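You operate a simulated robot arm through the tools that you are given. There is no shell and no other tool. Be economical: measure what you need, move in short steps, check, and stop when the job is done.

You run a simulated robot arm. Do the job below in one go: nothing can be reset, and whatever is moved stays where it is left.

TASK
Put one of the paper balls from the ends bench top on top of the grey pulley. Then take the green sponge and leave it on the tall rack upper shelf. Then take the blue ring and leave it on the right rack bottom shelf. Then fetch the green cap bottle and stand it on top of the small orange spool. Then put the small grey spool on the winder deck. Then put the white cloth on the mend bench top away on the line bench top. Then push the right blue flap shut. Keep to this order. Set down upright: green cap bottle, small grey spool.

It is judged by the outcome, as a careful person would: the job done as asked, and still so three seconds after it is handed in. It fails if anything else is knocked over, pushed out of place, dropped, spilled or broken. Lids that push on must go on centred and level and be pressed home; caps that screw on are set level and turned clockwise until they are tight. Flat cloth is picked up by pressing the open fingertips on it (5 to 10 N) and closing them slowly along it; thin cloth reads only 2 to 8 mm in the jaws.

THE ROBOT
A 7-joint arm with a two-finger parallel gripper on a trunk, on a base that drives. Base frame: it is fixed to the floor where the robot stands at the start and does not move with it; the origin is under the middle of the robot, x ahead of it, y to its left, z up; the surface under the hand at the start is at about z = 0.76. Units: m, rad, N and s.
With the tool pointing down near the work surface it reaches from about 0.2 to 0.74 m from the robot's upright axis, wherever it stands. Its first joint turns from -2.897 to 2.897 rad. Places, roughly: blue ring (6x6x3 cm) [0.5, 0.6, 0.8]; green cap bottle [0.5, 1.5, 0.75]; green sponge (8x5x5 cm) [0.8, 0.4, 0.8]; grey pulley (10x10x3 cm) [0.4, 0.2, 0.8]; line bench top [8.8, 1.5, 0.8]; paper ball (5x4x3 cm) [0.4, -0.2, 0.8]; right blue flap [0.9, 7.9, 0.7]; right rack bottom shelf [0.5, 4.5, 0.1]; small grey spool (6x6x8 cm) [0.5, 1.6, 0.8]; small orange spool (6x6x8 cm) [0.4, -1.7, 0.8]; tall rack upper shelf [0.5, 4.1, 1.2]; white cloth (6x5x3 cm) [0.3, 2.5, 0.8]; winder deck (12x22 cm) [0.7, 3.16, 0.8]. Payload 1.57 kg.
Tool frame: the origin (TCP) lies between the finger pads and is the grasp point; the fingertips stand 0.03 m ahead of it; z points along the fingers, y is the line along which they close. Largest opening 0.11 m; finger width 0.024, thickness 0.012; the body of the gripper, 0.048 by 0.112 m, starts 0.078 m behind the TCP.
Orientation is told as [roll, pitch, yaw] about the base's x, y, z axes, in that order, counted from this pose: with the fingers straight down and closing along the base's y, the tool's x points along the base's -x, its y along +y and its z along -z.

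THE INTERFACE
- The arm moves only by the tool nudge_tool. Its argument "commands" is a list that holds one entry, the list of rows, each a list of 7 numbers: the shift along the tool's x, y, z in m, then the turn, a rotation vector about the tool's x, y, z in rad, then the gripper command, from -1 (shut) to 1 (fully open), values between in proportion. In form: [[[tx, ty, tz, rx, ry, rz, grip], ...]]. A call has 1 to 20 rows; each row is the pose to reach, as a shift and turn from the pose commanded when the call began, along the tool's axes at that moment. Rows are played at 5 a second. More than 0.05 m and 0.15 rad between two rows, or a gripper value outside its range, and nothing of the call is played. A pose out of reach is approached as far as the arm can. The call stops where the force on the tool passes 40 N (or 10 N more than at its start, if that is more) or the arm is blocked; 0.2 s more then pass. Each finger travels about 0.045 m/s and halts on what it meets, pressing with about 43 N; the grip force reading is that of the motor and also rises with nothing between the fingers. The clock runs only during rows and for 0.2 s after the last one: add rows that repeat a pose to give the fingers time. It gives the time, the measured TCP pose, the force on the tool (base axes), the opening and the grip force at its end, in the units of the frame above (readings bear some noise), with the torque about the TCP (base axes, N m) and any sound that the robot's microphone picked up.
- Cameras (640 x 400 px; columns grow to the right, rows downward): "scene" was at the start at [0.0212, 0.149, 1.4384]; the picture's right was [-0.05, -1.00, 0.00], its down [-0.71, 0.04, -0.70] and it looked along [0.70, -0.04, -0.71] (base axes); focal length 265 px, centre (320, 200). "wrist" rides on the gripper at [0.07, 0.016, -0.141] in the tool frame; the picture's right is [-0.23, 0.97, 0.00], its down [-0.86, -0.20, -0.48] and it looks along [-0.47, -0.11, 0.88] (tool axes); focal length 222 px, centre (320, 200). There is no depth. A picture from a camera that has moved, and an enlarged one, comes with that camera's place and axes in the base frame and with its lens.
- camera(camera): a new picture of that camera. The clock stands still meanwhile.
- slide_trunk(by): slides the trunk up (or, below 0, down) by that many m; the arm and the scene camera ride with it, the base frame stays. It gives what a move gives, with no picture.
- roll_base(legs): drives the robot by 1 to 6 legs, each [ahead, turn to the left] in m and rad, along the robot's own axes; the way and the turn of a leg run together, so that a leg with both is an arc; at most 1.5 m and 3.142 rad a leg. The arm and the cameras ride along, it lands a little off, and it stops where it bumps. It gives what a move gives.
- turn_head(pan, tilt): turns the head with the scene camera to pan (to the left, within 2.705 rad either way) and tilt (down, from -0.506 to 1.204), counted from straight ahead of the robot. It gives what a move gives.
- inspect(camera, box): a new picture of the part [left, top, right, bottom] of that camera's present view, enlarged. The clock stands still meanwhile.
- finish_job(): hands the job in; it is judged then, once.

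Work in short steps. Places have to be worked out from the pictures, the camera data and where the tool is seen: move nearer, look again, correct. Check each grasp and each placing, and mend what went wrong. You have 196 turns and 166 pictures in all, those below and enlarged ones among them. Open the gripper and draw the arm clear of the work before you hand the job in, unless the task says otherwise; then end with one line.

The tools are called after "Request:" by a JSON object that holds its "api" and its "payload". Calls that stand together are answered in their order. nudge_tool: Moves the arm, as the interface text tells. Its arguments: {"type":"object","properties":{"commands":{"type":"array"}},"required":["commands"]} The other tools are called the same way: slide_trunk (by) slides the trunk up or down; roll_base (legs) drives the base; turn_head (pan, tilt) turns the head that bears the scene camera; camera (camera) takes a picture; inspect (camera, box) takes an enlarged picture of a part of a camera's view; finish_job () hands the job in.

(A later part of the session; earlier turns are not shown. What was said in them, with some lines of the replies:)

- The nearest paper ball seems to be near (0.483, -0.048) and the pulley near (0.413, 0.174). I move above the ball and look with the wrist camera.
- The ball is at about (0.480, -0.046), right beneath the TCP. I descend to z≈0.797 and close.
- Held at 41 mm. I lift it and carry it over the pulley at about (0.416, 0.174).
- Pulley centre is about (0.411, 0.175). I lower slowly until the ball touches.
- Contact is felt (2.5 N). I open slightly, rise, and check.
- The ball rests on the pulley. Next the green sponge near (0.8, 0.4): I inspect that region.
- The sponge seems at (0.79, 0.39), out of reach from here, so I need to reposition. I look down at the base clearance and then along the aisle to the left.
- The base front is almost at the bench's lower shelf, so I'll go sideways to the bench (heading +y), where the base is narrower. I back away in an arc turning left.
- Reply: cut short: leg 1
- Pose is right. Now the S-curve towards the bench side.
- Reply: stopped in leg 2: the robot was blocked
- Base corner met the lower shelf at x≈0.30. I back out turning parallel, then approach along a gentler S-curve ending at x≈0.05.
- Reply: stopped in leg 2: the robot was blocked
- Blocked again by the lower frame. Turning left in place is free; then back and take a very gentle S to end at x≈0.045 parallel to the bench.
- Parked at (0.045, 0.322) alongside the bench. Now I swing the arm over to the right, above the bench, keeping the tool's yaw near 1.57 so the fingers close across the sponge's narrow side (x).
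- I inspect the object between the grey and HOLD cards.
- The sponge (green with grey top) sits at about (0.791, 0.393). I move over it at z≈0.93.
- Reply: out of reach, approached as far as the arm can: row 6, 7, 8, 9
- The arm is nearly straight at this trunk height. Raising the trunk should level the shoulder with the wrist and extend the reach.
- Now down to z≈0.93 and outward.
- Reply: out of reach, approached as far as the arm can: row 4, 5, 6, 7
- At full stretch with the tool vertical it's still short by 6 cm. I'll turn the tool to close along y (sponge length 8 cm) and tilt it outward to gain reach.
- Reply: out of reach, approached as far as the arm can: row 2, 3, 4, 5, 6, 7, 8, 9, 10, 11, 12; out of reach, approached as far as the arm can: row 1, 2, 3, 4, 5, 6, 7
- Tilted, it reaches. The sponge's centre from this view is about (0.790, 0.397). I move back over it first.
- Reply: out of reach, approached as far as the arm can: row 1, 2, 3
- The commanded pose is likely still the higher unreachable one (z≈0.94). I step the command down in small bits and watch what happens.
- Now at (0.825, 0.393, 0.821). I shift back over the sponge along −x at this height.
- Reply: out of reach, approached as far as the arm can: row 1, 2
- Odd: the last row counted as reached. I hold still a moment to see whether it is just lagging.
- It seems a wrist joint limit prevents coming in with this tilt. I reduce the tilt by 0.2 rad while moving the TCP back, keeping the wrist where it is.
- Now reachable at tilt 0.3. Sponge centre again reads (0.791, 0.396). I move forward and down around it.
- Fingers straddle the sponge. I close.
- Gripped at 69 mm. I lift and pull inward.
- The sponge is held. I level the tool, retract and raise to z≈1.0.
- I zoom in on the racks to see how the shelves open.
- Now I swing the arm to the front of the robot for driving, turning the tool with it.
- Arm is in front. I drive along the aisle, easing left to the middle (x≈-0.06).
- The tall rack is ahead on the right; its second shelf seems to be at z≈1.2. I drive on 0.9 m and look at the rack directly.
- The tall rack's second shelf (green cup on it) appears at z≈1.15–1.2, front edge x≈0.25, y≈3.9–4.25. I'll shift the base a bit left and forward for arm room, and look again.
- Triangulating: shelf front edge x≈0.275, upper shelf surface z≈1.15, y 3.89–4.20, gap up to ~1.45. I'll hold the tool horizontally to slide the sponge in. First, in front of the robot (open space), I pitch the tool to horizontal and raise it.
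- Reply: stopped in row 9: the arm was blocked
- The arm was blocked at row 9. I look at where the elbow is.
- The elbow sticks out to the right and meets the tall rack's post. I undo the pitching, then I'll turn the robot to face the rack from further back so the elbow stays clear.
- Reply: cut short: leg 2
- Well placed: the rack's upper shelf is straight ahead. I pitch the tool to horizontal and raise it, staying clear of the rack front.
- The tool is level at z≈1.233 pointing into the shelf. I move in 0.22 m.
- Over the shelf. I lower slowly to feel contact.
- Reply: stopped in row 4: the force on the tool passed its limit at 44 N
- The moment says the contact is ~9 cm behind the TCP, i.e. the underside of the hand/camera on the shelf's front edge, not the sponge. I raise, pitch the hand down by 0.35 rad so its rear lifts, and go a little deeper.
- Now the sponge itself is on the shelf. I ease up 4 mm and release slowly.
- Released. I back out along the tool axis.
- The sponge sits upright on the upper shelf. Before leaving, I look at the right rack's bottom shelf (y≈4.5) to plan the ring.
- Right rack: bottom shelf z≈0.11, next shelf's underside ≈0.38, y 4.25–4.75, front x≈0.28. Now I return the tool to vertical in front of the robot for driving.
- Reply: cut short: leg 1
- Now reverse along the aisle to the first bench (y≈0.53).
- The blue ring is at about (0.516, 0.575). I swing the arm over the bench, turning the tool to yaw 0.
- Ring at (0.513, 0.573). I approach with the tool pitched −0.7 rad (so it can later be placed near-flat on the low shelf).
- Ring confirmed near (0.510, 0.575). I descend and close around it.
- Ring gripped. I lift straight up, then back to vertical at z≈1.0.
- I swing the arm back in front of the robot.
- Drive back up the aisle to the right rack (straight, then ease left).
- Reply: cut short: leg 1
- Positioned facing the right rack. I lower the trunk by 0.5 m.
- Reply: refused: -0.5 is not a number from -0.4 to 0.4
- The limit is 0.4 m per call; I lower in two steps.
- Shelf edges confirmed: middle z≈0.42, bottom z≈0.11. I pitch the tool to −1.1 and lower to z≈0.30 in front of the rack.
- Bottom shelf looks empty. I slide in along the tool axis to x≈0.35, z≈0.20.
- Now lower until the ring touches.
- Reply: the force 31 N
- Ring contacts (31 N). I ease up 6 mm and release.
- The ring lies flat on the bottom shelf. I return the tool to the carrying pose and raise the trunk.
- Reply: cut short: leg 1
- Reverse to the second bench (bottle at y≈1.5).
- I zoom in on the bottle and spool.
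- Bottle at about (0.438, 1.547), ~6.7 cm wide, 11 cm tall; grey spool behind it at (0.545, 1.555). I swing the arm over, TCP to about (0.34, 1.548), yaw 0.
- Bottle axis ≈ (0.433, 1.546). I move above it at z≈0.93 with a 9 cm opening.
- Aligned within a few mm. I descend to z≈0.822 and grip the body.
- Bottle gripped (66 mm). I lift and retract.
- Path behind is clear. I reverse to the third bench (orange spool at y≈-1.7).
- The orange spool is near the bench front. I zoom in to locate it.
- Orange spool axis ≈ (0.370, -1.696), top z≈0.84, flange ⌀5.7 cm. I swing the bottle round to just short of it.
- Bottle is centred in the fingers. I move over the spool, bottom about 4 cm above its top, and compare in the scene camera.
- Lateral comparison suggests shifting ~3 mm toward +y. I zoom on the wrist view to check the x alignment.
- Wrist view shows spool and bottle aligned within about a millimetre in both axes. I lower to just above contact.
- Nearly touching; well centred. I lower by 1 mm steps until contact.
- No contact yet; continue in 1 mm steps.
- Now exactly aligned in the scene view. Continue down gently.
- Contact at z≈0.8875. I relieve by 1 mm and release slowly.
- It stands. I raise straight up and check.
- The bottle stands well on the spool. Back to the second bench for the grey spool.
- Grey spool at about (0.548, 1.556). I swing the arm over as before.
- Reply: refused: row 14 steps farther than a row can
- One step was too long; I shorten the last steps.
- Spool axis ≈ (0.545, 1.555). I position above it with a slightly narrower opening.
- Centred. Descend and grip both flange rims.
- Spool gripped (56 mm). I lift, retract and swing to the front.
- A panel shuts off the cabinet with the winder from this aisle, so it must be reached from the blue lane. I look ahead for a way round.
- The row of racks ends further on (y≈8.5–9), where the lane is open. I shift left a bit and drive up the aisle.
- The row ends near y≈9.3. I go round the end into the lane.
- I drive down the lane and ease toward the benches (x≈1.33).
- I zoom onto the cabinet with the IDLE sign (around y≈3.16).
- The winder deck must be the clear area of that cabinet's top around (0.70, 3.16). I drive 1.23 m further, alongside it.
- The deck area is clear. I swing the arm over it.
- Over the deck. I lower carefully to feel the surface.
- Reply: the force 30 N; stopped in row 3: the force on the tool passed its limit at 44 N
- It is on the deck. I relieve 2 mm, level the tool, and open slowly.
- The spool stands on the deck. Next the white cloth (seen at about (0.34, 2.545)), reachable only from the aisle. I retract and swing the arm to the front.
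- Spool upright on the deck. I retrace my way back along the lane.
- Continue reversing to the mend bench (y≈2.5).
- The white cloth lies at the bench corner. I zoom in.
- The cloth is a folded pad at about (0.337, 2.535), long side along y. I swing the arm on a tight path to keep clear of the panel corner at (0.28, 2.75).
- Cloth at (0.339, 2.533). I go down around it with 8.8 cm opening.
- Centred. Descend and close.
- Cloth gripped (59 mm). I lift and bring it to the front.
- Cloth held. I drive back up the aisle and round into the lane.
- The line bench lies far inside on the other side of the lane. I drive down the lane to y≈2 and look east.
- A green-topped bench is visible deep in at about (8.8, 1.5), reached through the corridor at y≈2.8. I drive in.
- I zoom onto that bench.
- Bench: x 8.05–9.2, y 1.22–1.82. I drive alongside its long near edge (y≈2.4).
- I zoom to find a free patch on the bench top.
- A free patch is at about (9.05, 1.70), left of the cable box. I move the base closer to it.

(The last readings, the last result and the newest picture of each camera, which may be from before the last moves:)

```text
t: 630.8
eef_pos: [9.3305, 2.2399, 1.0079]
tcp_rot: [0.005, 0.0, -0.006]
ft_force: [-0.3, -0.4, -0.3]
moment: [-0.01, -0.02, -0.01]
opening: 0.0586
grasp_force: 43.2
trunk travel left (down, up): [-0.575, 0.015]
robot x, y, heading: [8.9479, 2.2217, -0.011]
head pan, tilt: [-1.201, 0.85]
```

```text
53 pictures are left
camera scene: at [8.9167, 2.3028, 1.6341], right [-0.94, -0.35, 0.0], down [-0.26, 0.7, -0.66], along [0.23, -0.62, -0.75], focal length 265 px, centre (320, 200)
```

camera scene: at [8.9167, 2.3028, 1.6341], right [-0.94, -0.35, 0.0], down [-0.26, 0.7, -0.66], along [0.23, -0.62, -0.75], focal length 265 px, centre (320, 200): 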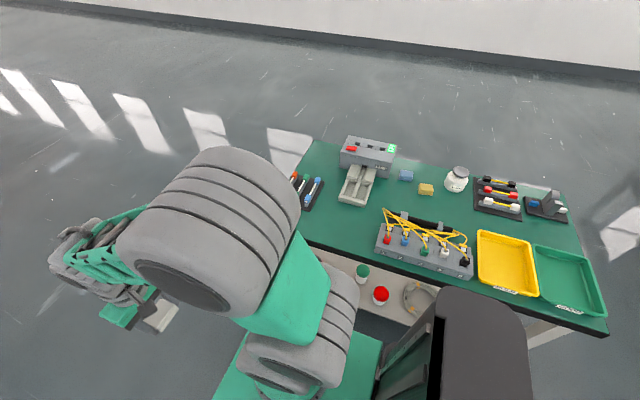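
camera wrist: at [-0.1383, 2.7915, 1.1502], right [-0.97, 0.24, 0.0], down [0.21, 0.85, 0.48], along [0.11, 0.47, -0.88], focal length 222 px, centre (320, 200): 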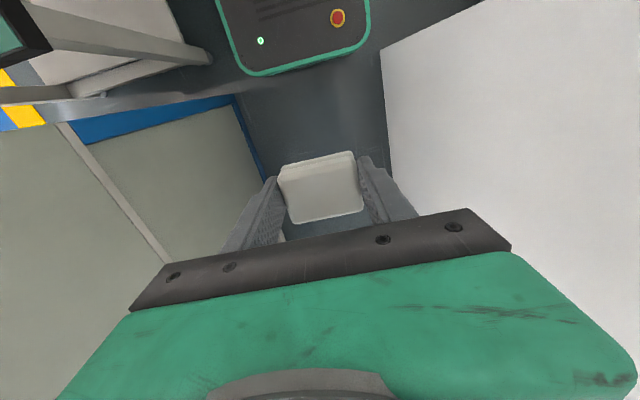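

I swing the arm so the cloth comes over (9.06, 1.69).

Request:
{"api": "nudge_tool", "payload": {"commands": [[[0.01, -0.041, 0, 0, 0, 0.12, -0.1], [0.02, -0.082, 0, 0, 0, 0.24, -0.1], [0.03, -0.123, 0, 0, 0, 0.36, -0.1], [0.052, -0.159, 0, 0, 0, 0.48, -0.1], [0.074, -0.195, 0, 0, 0, 0.6, -0.1], [0.096, -0.231, 0, 0, 0, 0.72, -0.1], [0.118, -0.267, 0, 0, 0, 0.84, -0.1], [0.14, -0.303, 0, 0, 0, 0.96, -0.1], [0.162, -0.331, 0, 0, 0, 1.08, -0.1], [0.184, -0.359, 0, 0, 0, 1.2, -0.1], [0.206, -0.387, 0, 0, 0, 1.32, -0.1], [0.228, -0.415, 0, 0, 0, 1.44, -0.1], [0.25, -0.443, 0, 0, 0, 1.56, -0.1], [0.256, -0.48, 0.02, 0, 0, 1.56, -0.1], [0.26, -0.517, 0.04, 0, 0, 1.56, -0.1], [0.264, -0.553, 0.06, 0, 0, 1.56, -0.1], [0.264, -0.553, 0.06, 0, 0, 1.56, -0.1]]]}}

Request:
{"api": "camera", "payload": {"camera": "wrist"}}

Request:
{"api": "camera", "payload": {"camera": "scene"}}

```text
t: 634.4
eef_pos: [9.0625, 1.6867, 0.9459]
tcp_rot: [0.0, 0.005, -1.567]
ft_force: [-0.7, -0.8, -0.8]
moment: [-0.01, 0.0, -0.03]
opening: 0.0586
grasp_force: 43.4
trunk travel left (down, up): [-0.575, 0.015]
robot x, y, heading: [8.9475, 2.2233, -0.006]
head pan, tilt: [-1.201, 0.85]
```

```text
52 pictures are left
camera wrist: at [9.0801, 1.7542, 1.0879], right [0.97, -0.22, 0.0], down [-0.2, -0.86, 0.47], along [-0.11, -0.46, -0.88], focal length 222 px, centre (320, 200)
```

wrist: 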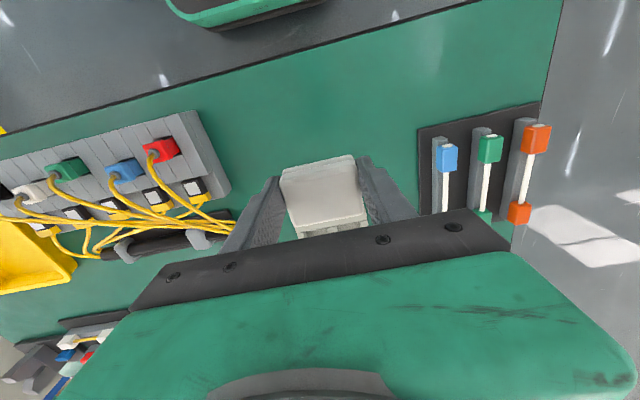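

```text
51 pictures are left
camera scene: at [8.9166, 2.3025, 1.6341], right [-0.94, -0.35, 0.0], down [-0.26, 0.7, -0.66], along [0.23, -0.62, -0.75], focal length 265 px, centre (320, 200)
```

scene: 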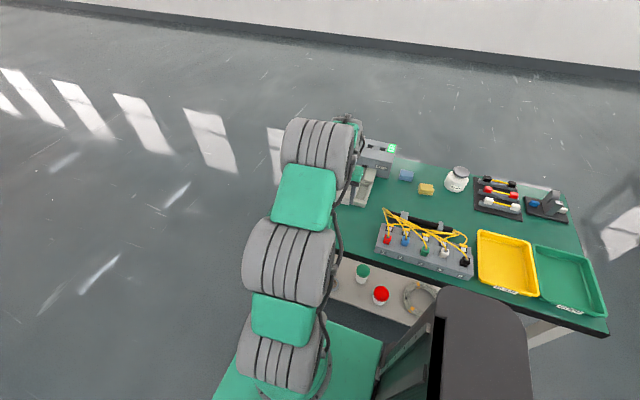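

Clear below. I shift 1 cm towards the edge and lower until contact.

Request:
{"api": "nudge_tool", "payload": {"commands": [[[0.012, 0, 0.03, 0, 0, 0, -0.1], [0.012, 0, 0.07, 0, 0, 0, -0.1], [0.012, 0, 0.1, 0, 0, 0, -0.1], [0.012, 0, 0.115, 0, 0, 0, -0.1], [0.012, 0, 0.122, 0, 0, 0, -0.1], [0.012, 0, 0.128, 0, 0, 0, -0.1]]]}}

Request:
{"api": "nudge_tool", "payload": {"commands": [[[0, 0, 0.003, 0, 0, 0, -0.1], [0, 0, 0.006, 0, 0, 0, -0.1], [0, 0, 0.009, 0, 0, 0, -0.1], [0, 0, 0.012, 0, 0, 0, -0.1]]]}}

```text
t: 635.8
eef_pos: [9.0633, 1.6995, 0.8186]
tcp_rot: [-0.001, 0.004, -1.566]
ft_force: [-1.2, 0.7, -0.9]
moment: [0.0, -0.04, -0.01]
opening: 0.0586
grasp_force: 42.5
trunk travel left (down, up): [-0.575, 0.015]
robot x, y, heading: [8.9489, 2.2234, -0.01]
head pan, tilt: [-1.201, 0.85]
```

```text
t: 636.8
eef_pos: [9.0637, 1.7002, 0.8046]
tcp_rot: [-0.001, 0.006, -1.567]
ft_force: [-0.5, -0.1, -0.5]
moment: [-0.02, 0.0, 0.0]
opening: 0.0585
grasp_force: 43.1
trunk travel left (down, up): [-0.575, 0.015]
robot x, y, heading: [8.9448, 2.2225, -0.012]
head pan, tilt: [-1.201, 0.85]
```

Request:
{"api": "nudge_tool", "payload": {"commands": [[[0, 0, 0.003, 0, 0, 0, -0.1], [0, 0, 0.006, 0, 0, 0, -0.1], [0, 0, 0.008, 0, 0, 0, -0.1]]]}}

```text
t: 637.6
eef_pos: [9.0625, 1.7007, 0.7975]
tcp_rot: [-0.001, 0.004, -1.566]
ft_force: [-0.4, 0.0, -0.2]
moment: [-0.02, -0.01, -0.02]
opening: 0.0587
grasp_force: 43.1
trunk travel left (down, up): [-0.575, 0.015]
robot x, y, heading: [8.9457, 2.2189, -0.011]
head pan, tilt: [-1.201, 0.85]
```

Request:
{"api": "nudge_tool", "payload": {"commands": [[[0, 0, 0.002, 0, 0, 0, -0.1], [0, 0, 0.004, 0, 0, 0, -0.1], [0, 0, 0.005, 0, 0, 0, -0.1]]]}}

Request:
{"api": "camera", "payload": {"camera": "wrist"}}

```text
t: 638.4
eef_pos: [9.0624, 1.7002, 0.796]
tcp_rot: [0.0, 0.001, -1.566]
ft_force: [0.9, 5.3, 20.4]
moment: [0.1, 0.05, -0.01]
opening: 0.0586
grasp_force: 42.5
trunk travel left (down, up): [-0.575, 0.015]
robot x, y, heading: [8.9468, 2.2223, -0.012]
head pan, tilt: [-1.201, 0.85]
```

```text
50 pictures are left
camera wrist: at [9.0793, 1.7687, 0.9374], right [0.97, -0.22, 0.0], down [-0.2, -0.86, 0.48], along [-0.11, -0.47, -0.88], focal length 222 px, centre (320, 200)
```

wrist: 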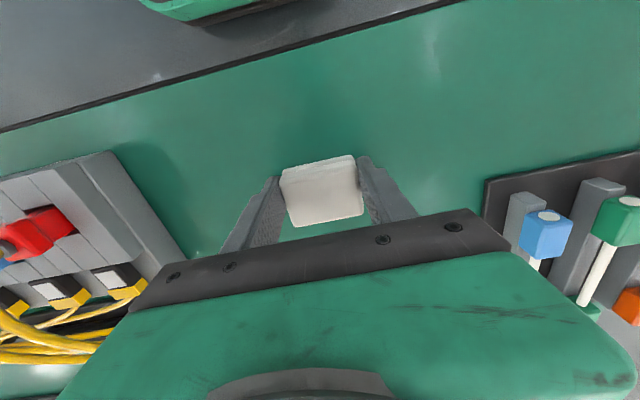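

Contact. I release and rise.

Request:
{"api": "nudge_tool", "payload": {"commands": [[[0, 0, -0.001, 0, 0, 0, 0.1], [0, 0, -0.001, 0, 0, 0, 0.3], [0, 0, -0.001, 0, 0, 0, 0.6], [0, 0, -0.001, 0, 0, 0, 0.6], [0, 0, -0.04, 0, 0, 0, 0.6], [0, 0, -0.085, 0, 0, 0, 0.6], [0, 0, -0.13, 0, 0, 0, 0.6]]]}}

Request:
{"api": "camera", "payload": {"camera": "wrist"}}

```text
t: 640.0
eef_pos: [9.0642, 1.7002, 0.9229]
tcp_rot: [0.001, 0.007, -1.565]
ft_force: [0.2, 0.4, 0.1]
moment: [-0.01, 0.0, 0.03]
opening: 0.0883
grasp_force: 0.0
trunk travel left (down, up): [-0.575, 0.015]
robot x, y, heading: [8.9477, 2.2216, -0.011]
head pan, tilt: [-1.201, 0.85]
```

```text
49 pictures are left
camera wrist: at [9.0795, 1.768, 1.0656], right [0.97, -0.22, 0.0], down [-0.2, -0.86, 0.47], along [-0.11, -0.46, -0.88], focal length 222 px, centre (320, 200)
```

wrist: 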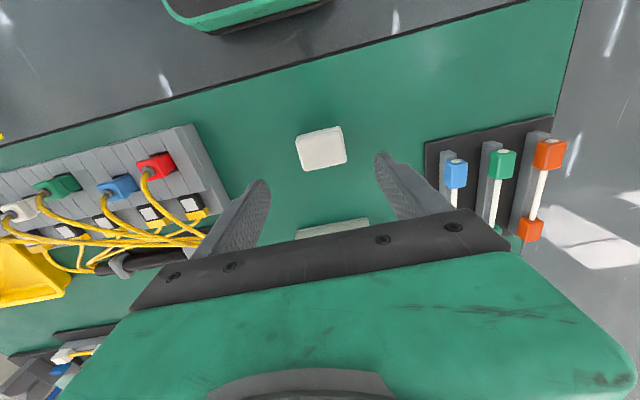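

The cloth lies on the line bench. I swing the arm back and start towards the flap.

Request:
{"api": "nudge_tool", "payload": {"commands": [[[0.033, 0.005, -0.03, 0, 0, 0, 0.6], [0.066, 0.01, -0.06, 0, 0, 0, 0.6], [0.098, 0.014, -0.085, 0, 0, 0, 0.6], [0.126, 0.036, -0.085, 0, 0, -0.12, 0.6], [0.154, 0.058, -0.085, 0, 0, -0.24, 0.6], [0.182, 0.08, -0.085, 0, 0, -0.36, 0.6], [0.21, 0.102, -0.085, 0, 0, -0.48, 0.6], [0.238, 0.124, -0.085, 0, 0, -0.6, 0.6], [0.274, 0.146, -0.085, 0, 0, -0.72, 0.6], [0.31, 0.168, -0.085, 0, 0, -0.84, 0.6], [0.346, 0.19, -0.085, 0, 0, -0.96, 0.6], [0.382, 0.212, -0.085, 0, 0, -1.08, 0.6], [0.418, 0.234, -0.085, 0, 0, -1.2, 0.6], [0.459, 0.244, -0.085, 0, 0, -1.32, 0.6], [0.5, 0.254, -0.085, 0, 0, -1.44, 0.6], [0.541, 0.264, -0.085, 0, 0, -1.56, 0.6], [0.541, 0.264, -0.085, 0, 0, -1.56, 0.6]]]}}

Request:
{"api": "inspect", "payload": {"camera": "scene", "box": [280, 130, 480, 280]}}

```text
t: 643.6
eef_pos: [9.3234, 2.2438, 1.0107]
tcp_rot: [0.003, -0.001, -0.005]
ft_force: [-0.1, -0.3, 0.4]
moment: [-0.01, 0.0, 0.02]
opening: 0.0881
grasp_force: 0.1
trunk travel left (down, up): [-0.575, 0.015]
robot x, y, heading: [8.945, 2.2234, -0.015]
head pan, tilt: [-1.201, 0.85]
```

```text
2.67 times, centred on (380, 205) of scene
camera zoom: at [8.9167, 2.3029, 1.634], right [-0.94, -0.35, 0.0], down [-0.26, 0.7, -0.66], along [0.23, -0.62, -0.75], focal length 708 px, centre (160, 187)
```

zoom: 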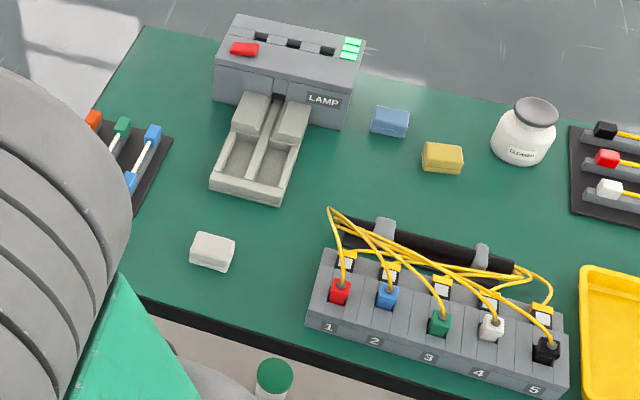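

Cloth confirmed in place. I retrace out of the corridor in reverse.

Request:
{"api": "roll_base", "payload": {"legs": [[-0.26, -0.9], [-0.26, 0.92], [-0.5, -0.9], [-0.5, 0.905], [-1.4, 0], [-1.4, 0]]}}

Request:
{"api": "roll_base", "payload": {"legs": [[-1.4, 0], [-1.4, 0], [0, -1.57], [-1.5, 0], [-1.5, 0]]}}

```text
t: 666.9
eef_pos: [5.2086, 2.867, 1.01]
tcp_rot: [0.003, -0.001, 0.016]
ft_force: [-0.3, 0.2, -0.2]
moment: [-0.01, 0.01, -0.03]
opening: 0.088
grasp_force: 0.1
trunk travel left (down, up): [-0.575, 0.015]
robot x, y, heading: [4.8334, 2.8384, 0.009]
head pan, tilt: [-1.201, 0.85]
```

```text
t: 698.3
eef_pos: [1.9621, 5.3878, 1.0095]
tcp_rot: [0.003, 0.001, -1.529]
ft_force: [0.4, -0.1, 0.4]
moment: [0.0, 0.03, 0.02]
opening: 0.0876
grasp_force: 0.1
trunk travel left (down, up): [-0.575, 0.015]
robot x, y, heading: [1.9228, 5.763, -1.535]
head pan, tilt: [-1.201, 0.85]
```

Reverse further to y≈8.2 and look at the flaps on the right.

Request:
{"api": "roll_base", "payload": {"legs": [[-1.2, -0.03], [-1.2, 0]]}}

Request:
{"api": "turn_head", "payload": {"pan": -1.4, "tilt": 0.6}}

Request:
{"api": "camera", "payload": {"camera": "scene"}}

```text
t: 710.0
eef_pos: [1.9023, 7.7647, 1.0092]
tcp_rot: [0.003, 0.0, -1.541]
ft_force: [-0.3, -0.2, 0.7]
moment: [-0.03, -0.02, -0.02]
opening: 0.0879
grasp_force: 0.0
trunk travel left (down, up): [-0.575, 0.015]
robot x, y, heading: [1.8691, 8.1405, -1.542]
head pan, tilt: [-1.201, 0.85]
```

```text
t: 710.8
eef_pos: [1.902, 7.7642, 1.0093]
tcp_rot: [0.002, -0.001, -1.54]
ft_force: [-0.7, -0.1, 0.7]
moment: [-0.03, 0.01, 0.0]
opening: 0.0881
grasp_force: 0.1
trunk travel left (down, up): [-0.575, 0.015]
robot x, y, heading: [1.8721, 8.1403, -1.547]
head pan, tilt: [-1.4, 0.6]
```

```text
47 pictures are left
camera scene: at [1.9361, 8.1865, 1.6549], right [-0.19, 0.98, 0.0], down [0.55, 0.11, -0.82], along [-0.81, -0.16, -0.57], focal length 265 px, centre (320, 200)
```

scene: 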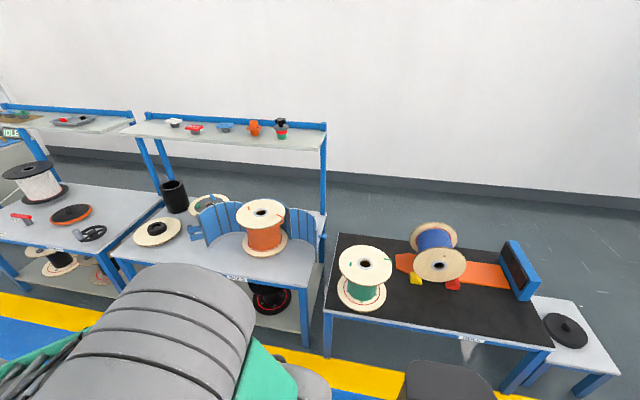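

The blue flaps flank the orange spool at (≈0.95, 7.9). I zoom in.

Request:
{"api": "inspect", "payload": {"camera": "scene", "box": [170, 180, 340, 290]}}

```text
3.64 times, centred on (255, 235) of scene
camera zoom: at [1.9361, 8.1865, 1.6549], right [-0.19, 0.98, 0.0], down [0.55, 0.11, -0.82], along [-0.81, -0.16, -0.57], focal length 965 px, centre (556, 73)
```

zoom: 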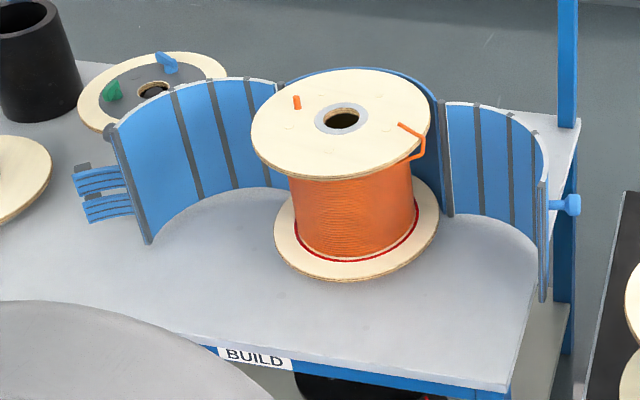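

The right flap is a curved guard hinged behind the spool, free end (with knob) swung outward to about (1.03, 8.0). I bring the base closer alongside (x≈1.5).

Request:
{"api": "roll_base", "payload": {"legs": [[0.5, -0.77], [0.5, 0.745], [-0.77, 0]]}}

Request:
{"api": "turn_head", "payload": {"pan": -1.5, "tilt": 0.85}}

Request:
{"api": "camera", "payload": {"camera": "scene"}}

```text
t: 720.0
eef_pos: [1.5454, 7.6105, 1.0094]
tcp_rot: [0.006, -0.002, -1.56]
ft_force: [-0.1, 0.5, -0.4]
moment: [0.04, 0.01, -0.01]
opening: 0.0879
grasp_force: 0.0
trunk travel left (down, up): [-0.575, 0.015]
robot x, y, heading: [1.5176, 7.9854, -1.569]
head pan, tilt: [-1.4, 0.6]
```

```text
t: 720.8
eef_pos: [1.5459, 7.611, 1.0098]
tcp_rot: [0.004, 0.0, -1.559]
ft_force: [-0.3, -0.3, -0.1]
moment: [0.01, 0.0, 0.02]
opening: 0.088
grasp_force: 0.1
trunk travel left (down, up): [-0.575, 0.015]
robot x, y, heading: [1.5177, 7.9859, -1.566]
head pan, tilt: [-1.499, 0.85]
```

```text
45 pictures are left
camera scene: at [1.5954, 8.0395, 1.6341], right [-0.08, 1.0, 0.0], down [0.75, 0.06, -0.66], along [-0.66, -0.05, -0.75], focal length 265 px, centre (320, 200)
```

scene: 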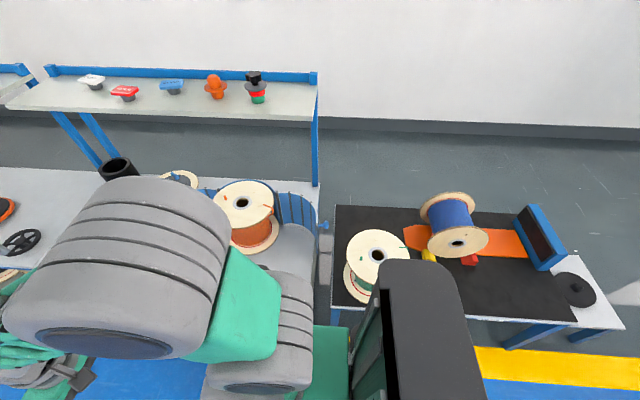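

I zoom for triangulation.

Request:
{"api": "inspect", "payload": {"camera": "scene", "box": [230, 170, 370, 270]}}

```text
4.00 times, centred on (300, 220) of scene
camera zoom: at [1.5954, 8.0395, 1.6341], right [-0.08, 1.0, 0.0], down [0.75, 0.06, -0.66], along [-0.66, -0.05, -0.75], focal length 1062 px, centre (400, 120)
```

zoom: 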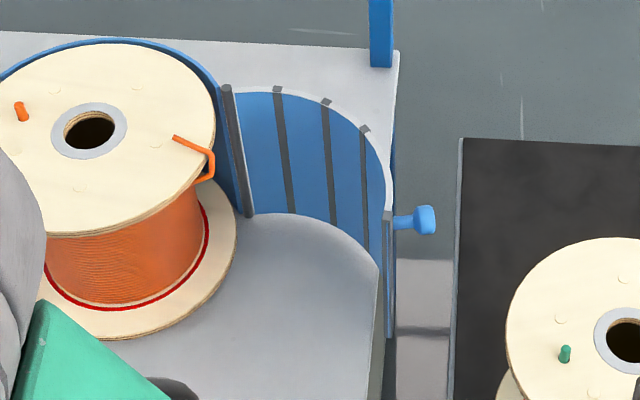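

Knob roughly at (1.0, 8.02), flap from z≈0.68 to ≈0.89. I close the fingers and swing the arm to the outer (+y) side of the flap, staying high.

Request:
{"api": "nudge_tool", "payload": {"commands": [[[0.008, -0.043, -0.01, 0, 0, 0.092, -1], [0.016, -0.085, -0.02, 0, 0, 0.185, -1], [0.025, -0.128, -0.02, 0, 0, 0.277, -1], [0.047, -0.164, -0.02, 0, 0, 0.37, -1], [0.069, -0.2, -0.02, 0, 0, 0.462, -1], [0.091, -0.236, -0.02, 0, 0, 0.554, -1], [0.113, -0.272, -0.02, 0, 0, 0.647, -1], [0.135, -0.308, -0.02, 0, 0, 0.739, -1], [0.17, -0.333, -0.02, 0, 0, 0.832, -1], [0.205, -0.358, -0.02, 0, 0, 0.924, -1], [0.24, -0.383, -0.02, 0, 0, 1.016, -1], [0.275, -0.408, -0.02, 0, 0, 1.109, -1], [0.311, -0.422, -0.02, 0, 0, 1.201, -1], [0.347, -0.436, -0.02, 0, 0, 1.294, -1], [0.383, -0.45, -0.02, 0, 0, 1.386, -1], [0.419, -0.464, -0.02, 0, 0, 1.478, -1], [0.455, -0.478, -0.02, 0, 0, 1.57, -1], [0.455, -0.478, -0.02, 0, 0, 1.57, -1]]]}}

Request:
{"api": "camera", "payload": {"camera": "wrist"}}

Request:
{"api": "camera", "payload": {"camera": "scene"}}

```text
t: 724.5
eef_pos: [1.0635, 8.0629, 1.0266]
tcp_rot: [-0.002, 0.004, -3.131]
ft_force: [-0.3, 0.6, 0.6]
moment: [-0.01, -0.03, 0.0]
opening: 0.0
grasp_force: 21.4
trunk travel left (down, up): [-0.575, 0.015]
robot x, y, heading: [1.5186, 7.9869, -1.57]
head pan, tilt: [-1.499, 0.85]
```

```text
43 pictures are left
camera wrist: at [1.1328, 8.0446, 1.1689], right [-0.22, -0.98, 0.0], down [-0.86, 0.19, 0.47], along [-0.46, 0.1, -0.88], focal length 222 px, centre (320, 200)
```

wrist: 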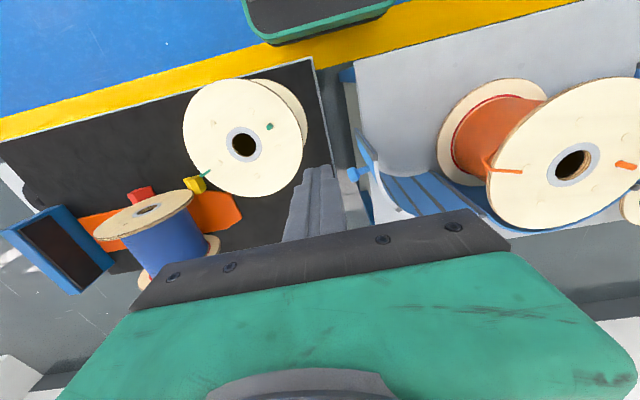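

```text
42 pictures are left
camera scene: at [1.5953, 8.0397, 1.634], right [-0.08, 1.0, 0.0], down [0.75, 0.06, -0.66], along [-0.66, -0.05, -0.75], focal length 265 px, centre (320, 200)
```

scene: 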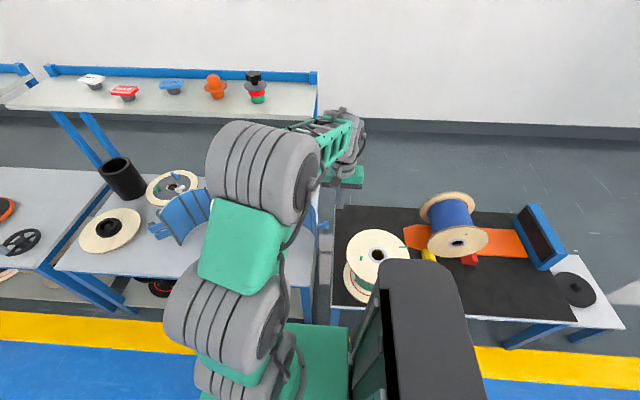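

I zoom in the wrist view on the flap's free end and the fingertips.

Request:
{"api": "inspect", "payload": {"camera": "wrist", "box": [270, 120, 530, 250]}}

```text
2.46 times, centred on (400, 185) of wrist
camera zoom: at [1.1328, 8.0446, 1.1689], right [-0.22, -0.98, 0.0], down [-0.86, 0.19, 0.47], along [-0.46, 0.1, -0.88], focal length 547 px, centre (123, 237)
```

zoom: 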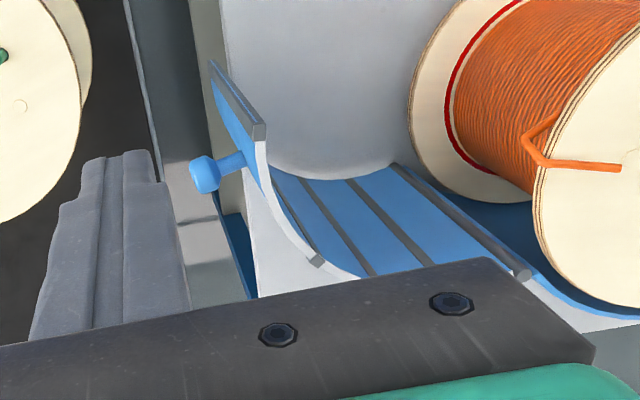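

Triangulated: hinge ≈ (0.879, 7.815), free end ≈ (1.013, 7.983), flap z 0.615–0.848, knob at (0.962, 8.017, 0.766). I'll push above the knob with the closed fingers. First descend just outside the flap with tips at z≈0.79.

Request:
{"api": "nudge_tool", "payload": {"commands": [[[-0.024, 0.01, 0.03, 0, 0, 0, -1], [-0.048, 0.02, 0.06, 0, 0, 0, -1], [-0.0715, 0.03, 0.09, 0, 0, 0, -1], [-0.0715, 0.03, 0.13, 0, 0, 0, -1], [-0.0715, 0.03, 0.17, 0, 0, 0, -1], [-0.0715, 0.03, 0.2066, 0, 0, 0, -1], [-0.0715, 0.03, 0.2066, 0, 0, 0, -1]]]}}

Request:
{"api": "camera", "payload": {"camera": "wrist"}}

```text
t: 726.1
eef_pos: [0.9925, 8.0281, 0.8206]
tcp_rot: [0.0, 0.003, -3.128]
ft_force: [0.3, -0.1, -0.4]
moment: [-0.02, -0.01, 0.02]
opening: 0.0
grasp_force: 21.1
trunk travel left (down, up): [-0.575, 0.015]
robot x, y, heading: [1.5197, 7.9879, -1.57]
head pan, tilt: [-1.499, 0.85]
```

```text
40 pictures are left
camera wrist: at [1.0625, 8.011, 0.9624], right [-0.22, -0.98, 0.0], down [-0.86, 0.19, 0.48], along [-0.46, 0.1, -0.88], focal length 222 px, centre (320, 200)
```

wrist: 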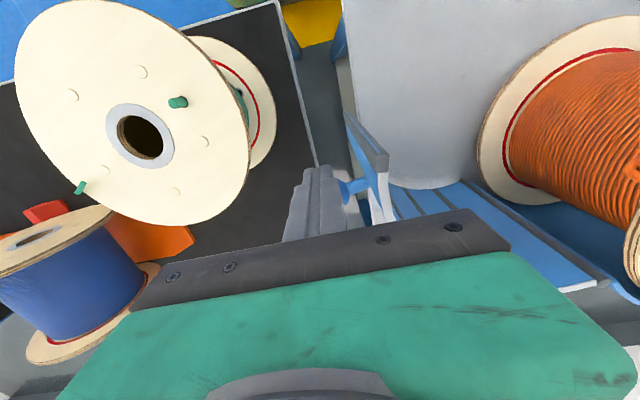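

Fingers are just outside the flap, above the knob. I push it along the arc about the hinge, first half.

Request:
{"api": "nudge_tool", "payload": {"commands": [[[-0.001, 0.018, 0, 0, 0, 0, -1], [-0.001, 0.033, 0, 0, 0, 0, -1], [0.0115, 0.041, 0, 0, 0, 0, -1], [0.0231, 0.0503, 0, 0, 0, 0, -1], [0.034, 0.06, 0, 0, 0, 0, -1], [0.0444, 0.0709, 0, 0, 0, 0, -1], [0.054, 0.082, 0, 0, 0, 0, -1], [0.0627, 0.0943, 0, 0, 0, 0, -1], [0.0706, 0.107, 0, 0, 0, 0, -1], [0.0775, 0.1199, 0, 0, 0, 0, -1], [0.0886, 0.1474, 0, 0, 0, 0, -1]]]}}

Request:
{"api": "camera", "payload": {"camera": "wrist"}}

Request:
{"api": "inspect", "payload": {"camera": "scene", "box": [200, 150, 380, 280]}}

```text
t: 728.5
eef_pos: [1.0819, 7.8831, 0.8222]
tcp_rot: [0.0, 0.004, -3.129]
ft_force: [0.1, 0.6, -0.3]
moment: [-0.03, 0.0, -0.01]
opening: 0.0
grasp_force: 21.6
trunk travel left (down, up): [-0.575, 0.015]
robot x, y, heading: [1.5171, 7.9867, -1.565]
head pan, tilt: [-1.499, 0.85]
```

```text
39 pictures are left
camera wrist: at [1.153, 7.8659, 0.9633], right [-0.22, -0.98, 0.0], down [-0.86, 0.19, 0.48], along [-0.46, 0.1, -0.88], focal length 222 px, centre (320, 200)
```

wrist: 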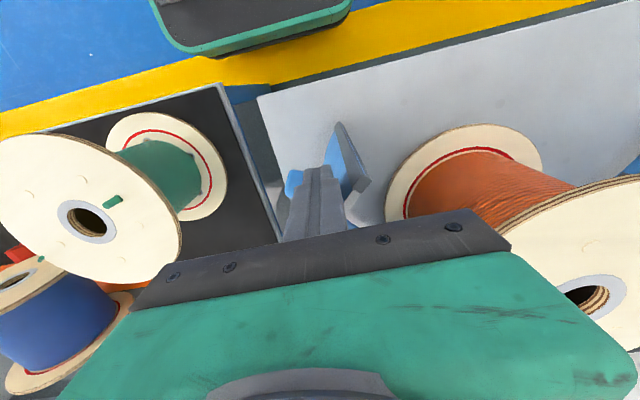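

```text
3.08 times, centred on (290, 215) of scene
camera zoom: at [1.5954, 8.0394, 1.634], right [-0.08, 1.0, 0.0], down [0.75, 0.06, -0.66], along [-0.66, -0.05, -0.75], focal length 817 px, centre (412, 154)
```

zoom: 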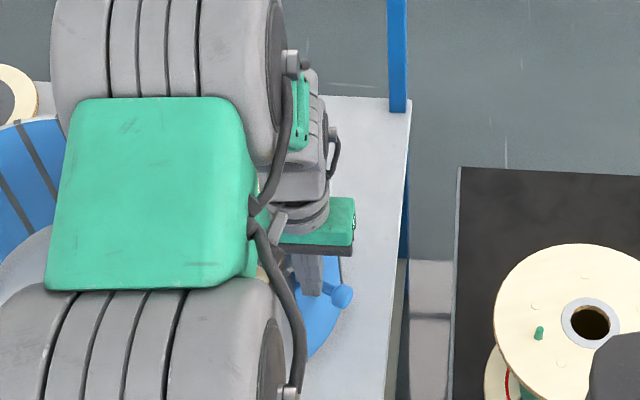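

The flap follows. I continue along the arc.

Request:
{"api": "nudge_tool", "payload": {"commands": [[[0.0042, 0.0144, 0, 0, 0, 0, -1], [0.0072, 0.0288, 0, 0, 0, 0, -1], [0.0092, 0.0436, 0, 0, 0, 0, -1], [0.0103, 0.0583, 0, 0, 0, 0, -1], [0.0102, 0.0731, 0, 0, 0, 0, -1], [0.0092, 0.0879, 0, 0, 0, 0, -1], [0.0071, 0.1026, 0, 0, 0, 0, -1], [0.0041, 0.1171, 0, 0, 0, 0, -1], [0.0, 0.1313, 0, 0, 0, 0, -1], [-0.0051, 0.1453, 0, 0, 0, 0, -1]]]}}

Request:
{"api": "camera", "payload": {"camera": "wrist"}}

```text
t: 730.8
eef_pos: [1.0807, 7.7366, 0.8223]
tcp_rot: [0.001, 0.006, -3.128]
ft_force: [6.4, -3.3, 0.3]
moment: [0.01, 0.0, 0.12]
opening: 0.0
grasp_force: 21.8
trunk travel left (down, up): [-0.575, 0.015]
robot x, y, heading: [1.517, 7.9863, -1.571]
head pan, tilt: [-1.499, 0.85]
```

```text
37 pictures are left
camera wrist: at [1.1502, 7.7203, 0.9639], right [-0.21, -0.98, 0.0], down [-0.86, 0.19, 0.47], along [-0.46, 0.1, -0.88], focal length 222 px, centre (320, 200)
```

wrist: 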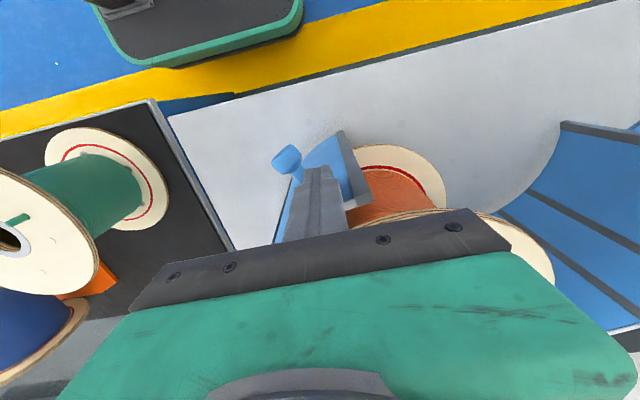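

Nearly shut (rotated ~81°), with light resistance. I push on gently to find the end stop.

Request:
{"api": "nudge_tool", "payload": {"commands": [[[-0.003, 0.0068, 0, 0, 0, 0, -1], [-0.006, 0.0136, 0, 0, 0, 0, -1], [-0.0095, 0.02, 0, 0, 0, 0, -1], [-0.013, 0.0267, 0, 0, 0, 0, -1], [-0.016, 0.032, 0, 0, 0, 0, -1]]]}}

Request:
{"api": "camera", "payload": {"camera": "wrist"}}

```text
t: 731.7
eef_pos: [1.0726, 7.7203, 0.8185]
tcp_rot: [-0.011, 0.017, -3.137]
ft_force: [11.7, 4.8, 7.0]
moment: [-0.17, 0.13, 0.01]
opening: 0.0001
grasp_force: 21.3
trunk travel left (down, up): [-0.575, 0.015]
robot x, y, heading: [1.5184, 7.9853, -1.571]
head pan, tilt: [-1.499, 0.85]
stopped in row 4: the force on the tool passed its limit at 46 N (the readings are from after the stop); the commanded pose is now the measured one
```

```text
36 pictures are left
camera wrist: at [1.1412, 7.7016, 0.9617], right [-0.22, -0.97, -0.01], down [-0.86, 0.19, 0.47], along [-0.45, 0.12, -0.88], focal length 222 px, centre (320, 200)
```

wrist: 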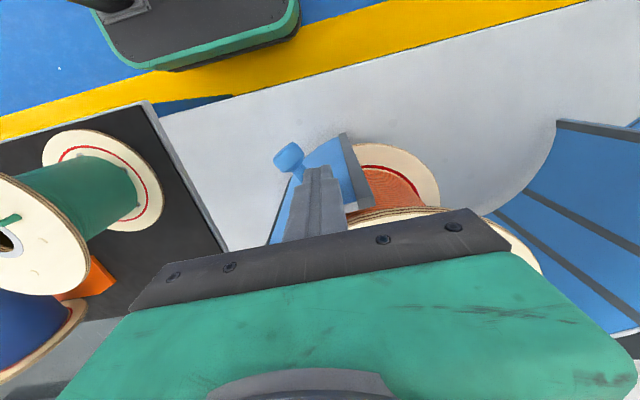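

A firm stop at 46 N: the flap is shut, its end at the spool's centreline. I back off and check it stays.

Request:
{"api": "nudge_tool", "payload": {"commands": [[[0.01, -0.01, 0, 0, 0, 0, -1], [0.025, -0.025, 0, 0, 0, 0, -1], [0.03, -0.03, -0.04, 0, 0, 0, -1], [0.03, -0.03, -0.085, 0, 0, 0, -1], [0.03, -0.03, -0.13, 0, 0, 0, -1], [0.05, -0.06, -0.17, 0, 0, 0, -1], [0.06, -0.09, -0.2, 0, 0, 0, -1], [0.06, -0.09, -0.2, 0, 0, 0, -1]]]}}

Request:
{"api": "camera", "payload": {"camera": "wrist"}}

Request:
{"api": "camera", "payload": {"camera": "scene"}}

```text
refused: row 6 steps farther than a row can; nothing moved
```

```text
35 pictures are left
camera wrist: at [1.1412, 7.7016, 0.9617], right [-0.22, -0.97, -0.01], down [-0.86, 0.19, 0.47], along [-0.45, 0.12, -0.88], focal length 222 px, centre (320, 200)
```

wrist: 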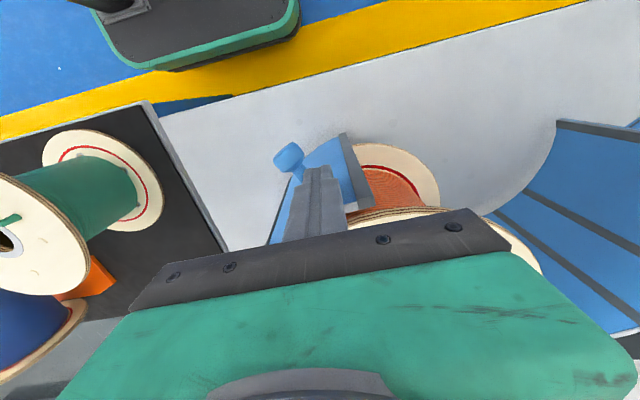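

```text
34 pictures are left
camera scene: at [1.5976, 8.0403, 1.6341], right [-0.07, 1.0, 0.0], down [0.75, 0.05, -0.66], along [-0.66, -0.05, -0.75], focal length 265 px, centre (320, 200)
```

scene: 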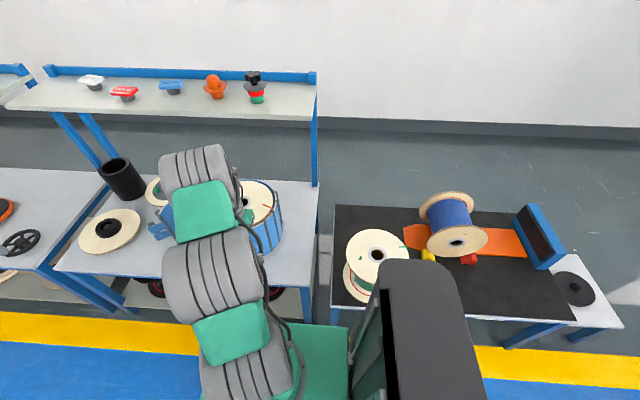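

One step too long; I retry with smaller steps.

Request:
{"api": "nudge_tool", "payload": {"commands": [[[0.01, -0.005, 0, 0, 0, 0, -1], [0.03, -0.015, 0, 0, 0, 0, -1], [0.04, -0.02, -0.03, 0, 0, 0, -1], [0.04, -0.02, -0.07, 0, 0, 0, -1], [0.04, -0.02, -0.11, 0, 0, 0, -1], [0.05, -0.05, -0.14, 0, 0, 0, -1], [0.06, -0.08, -0.17, 0, 0, 0, -1], [0.06, -0.11, -0.19, 0, 0, 0, -1], [0.06, -0.11, -0.19, 0, 0, 0, -1]]]}}

Request:
{"api": "camera", "payload": {"camera": "wrist"}}

Request:
{"api": "camera", "payload": {"camera": "scene"}}

```text
t: 733.7
eef_pos: [1.1291, 7.8297, 1.0113]
tcp_rot: [-0.01, 0.015, -3.138]
ft_force: [-0.4, -0.6, 0.0]
moment: [-0.03, -0.01, -0.02]
opening: 0.0
grasp_force: 21.1
trunk travel left (down, up): [-0.575, 0.015]
robot x, y, heading: [1.5192, 7.9882, -1.57]
head pan, tilt: [-1.499, 0.85]
```

```text
33 pictures are left
camera wrist: at [1.1964, 7.8104, 1.1542], right [-0.22, -0.97, -0.01], down [-0.86, 0.19, 0.47], along [-0.45, 0.11, -0.88], focal length 222 px, centre (320, 200)
```

wrist: 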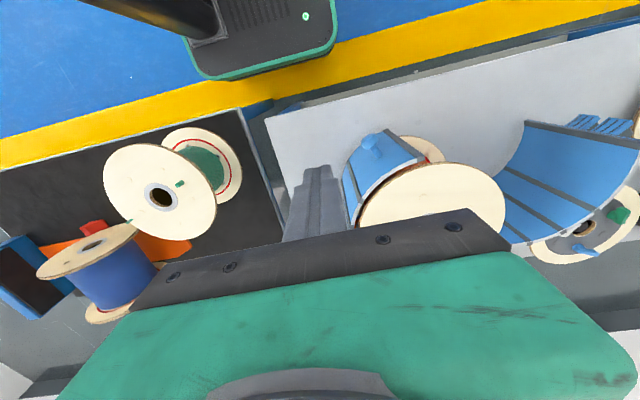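

```text
32 pictures are left
camera scene: at [1.5955, 8.0399, 1.634], right [-0.07, 1.0, 0.0], down [0.75, 0.05, -0.66], along [-0.66, -0.05, -0.75], focal length 265 px, centre (320, 200)
```

scene: 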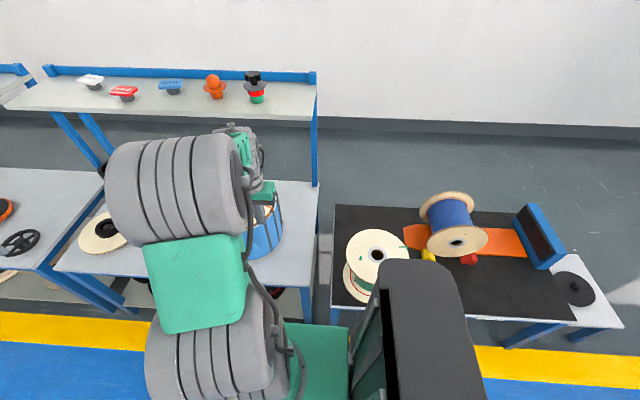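

I zoom on the closed flap.

Request:
{"api": "inspect", "payload": {"camera": "wrist", "box": [310, 100, 560, 240]}}

```text
2.56 times, centred on (435, 170) of wrist
camera zoom: at [1.1964, 7.8104, 1.1542], right [-0.22, -0.97, -0.01], down [-0.86, 0.19, 0.47], along [-0.45, 0.11, -0.88], focal length 569 px, centre (26, 277)
```

zoom: 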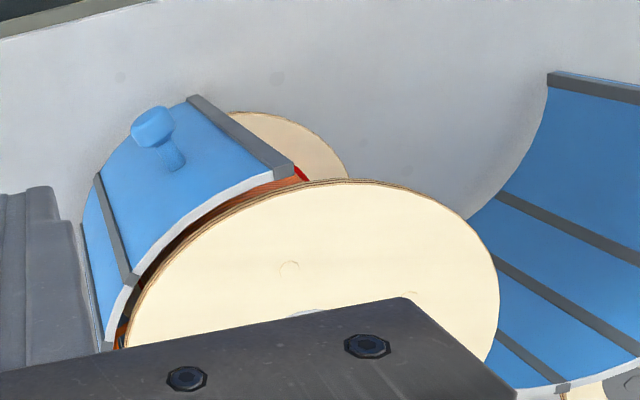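

The flap hugs the spool: shut. I draw the arm clear, opening the gripper.

Request:
{"api": "nudge_tool", "payload": {"commands": [[[0.037, 0.027, -0.02, 0, 0, -0.1, -1], [0.073, 0.053, -0.03, 0, 0, -0.2, -1], [0.11, 0.08, -0.03, 0, 0, -0.3, -1], [0.146, 0.102, -0.03, 0, 0, -0.42, -1], [0.182, 0.124, -0.03, 0, 0, -0.54, 0], [0.218, 0.146, -0.03, 0, 0, -0.66, 1], [0.254, 0.168, -0.03, 0, 0, -0.78, 1], [0.29, 0.19, -0.03, 0, 0, -0.9, 1], [0.33, 0.2, -0.03, 0, 0, -1.02, 1], [0.37, 0.21, -0.03, 0, 0, -1.14, 1], [0.37, 0.21, -0.03, 0, 0, -1.14, 1], [0.37, 0.21, -0.03, 0, 0, -1.14, 1]]]}}

Request:
{"api": "camera", "payload": {"camera": "scene"}}

```text
t: 736.3
eef_pos: [1.499, 7.6198, 1.0435]
tcp_rot: [0.009, 0.014, -1.995]
ft_force: [-0.2, 0.5, 0.2]
moment: [-0.02, -0.01, -0.02]
opening: 0.1102
grasp_force: 0.2
trunk travel left (down, up): [-0.575, 0.015]
robot x, y, heading: [1.5131, 7.9876, -1.57]
head pan, tilt: [-1.499, 0.85]
```

```text
30 pictures are left
camera scene: at [1.5956, 8.0399, 1.634], right [-0.07, 1.0, 0.0], down [0.75, 0.05, -0.66], along [-0.66, -0.05, -0.75], focal length 265 px, centre (320, 200)
```

scene: 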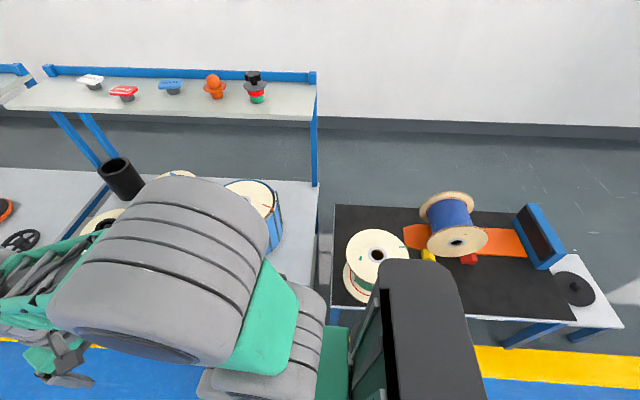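

The flap stays shut, the arm is clear and the gripper open; all seven steps are done, so I hand in.

Request:
{"api": "finish_job", "payload": {}}

```text
The job is handed in.
```

I did all seven tasks in the order you gave and handed the job in. Each placement looked right when I checked it after letting go.
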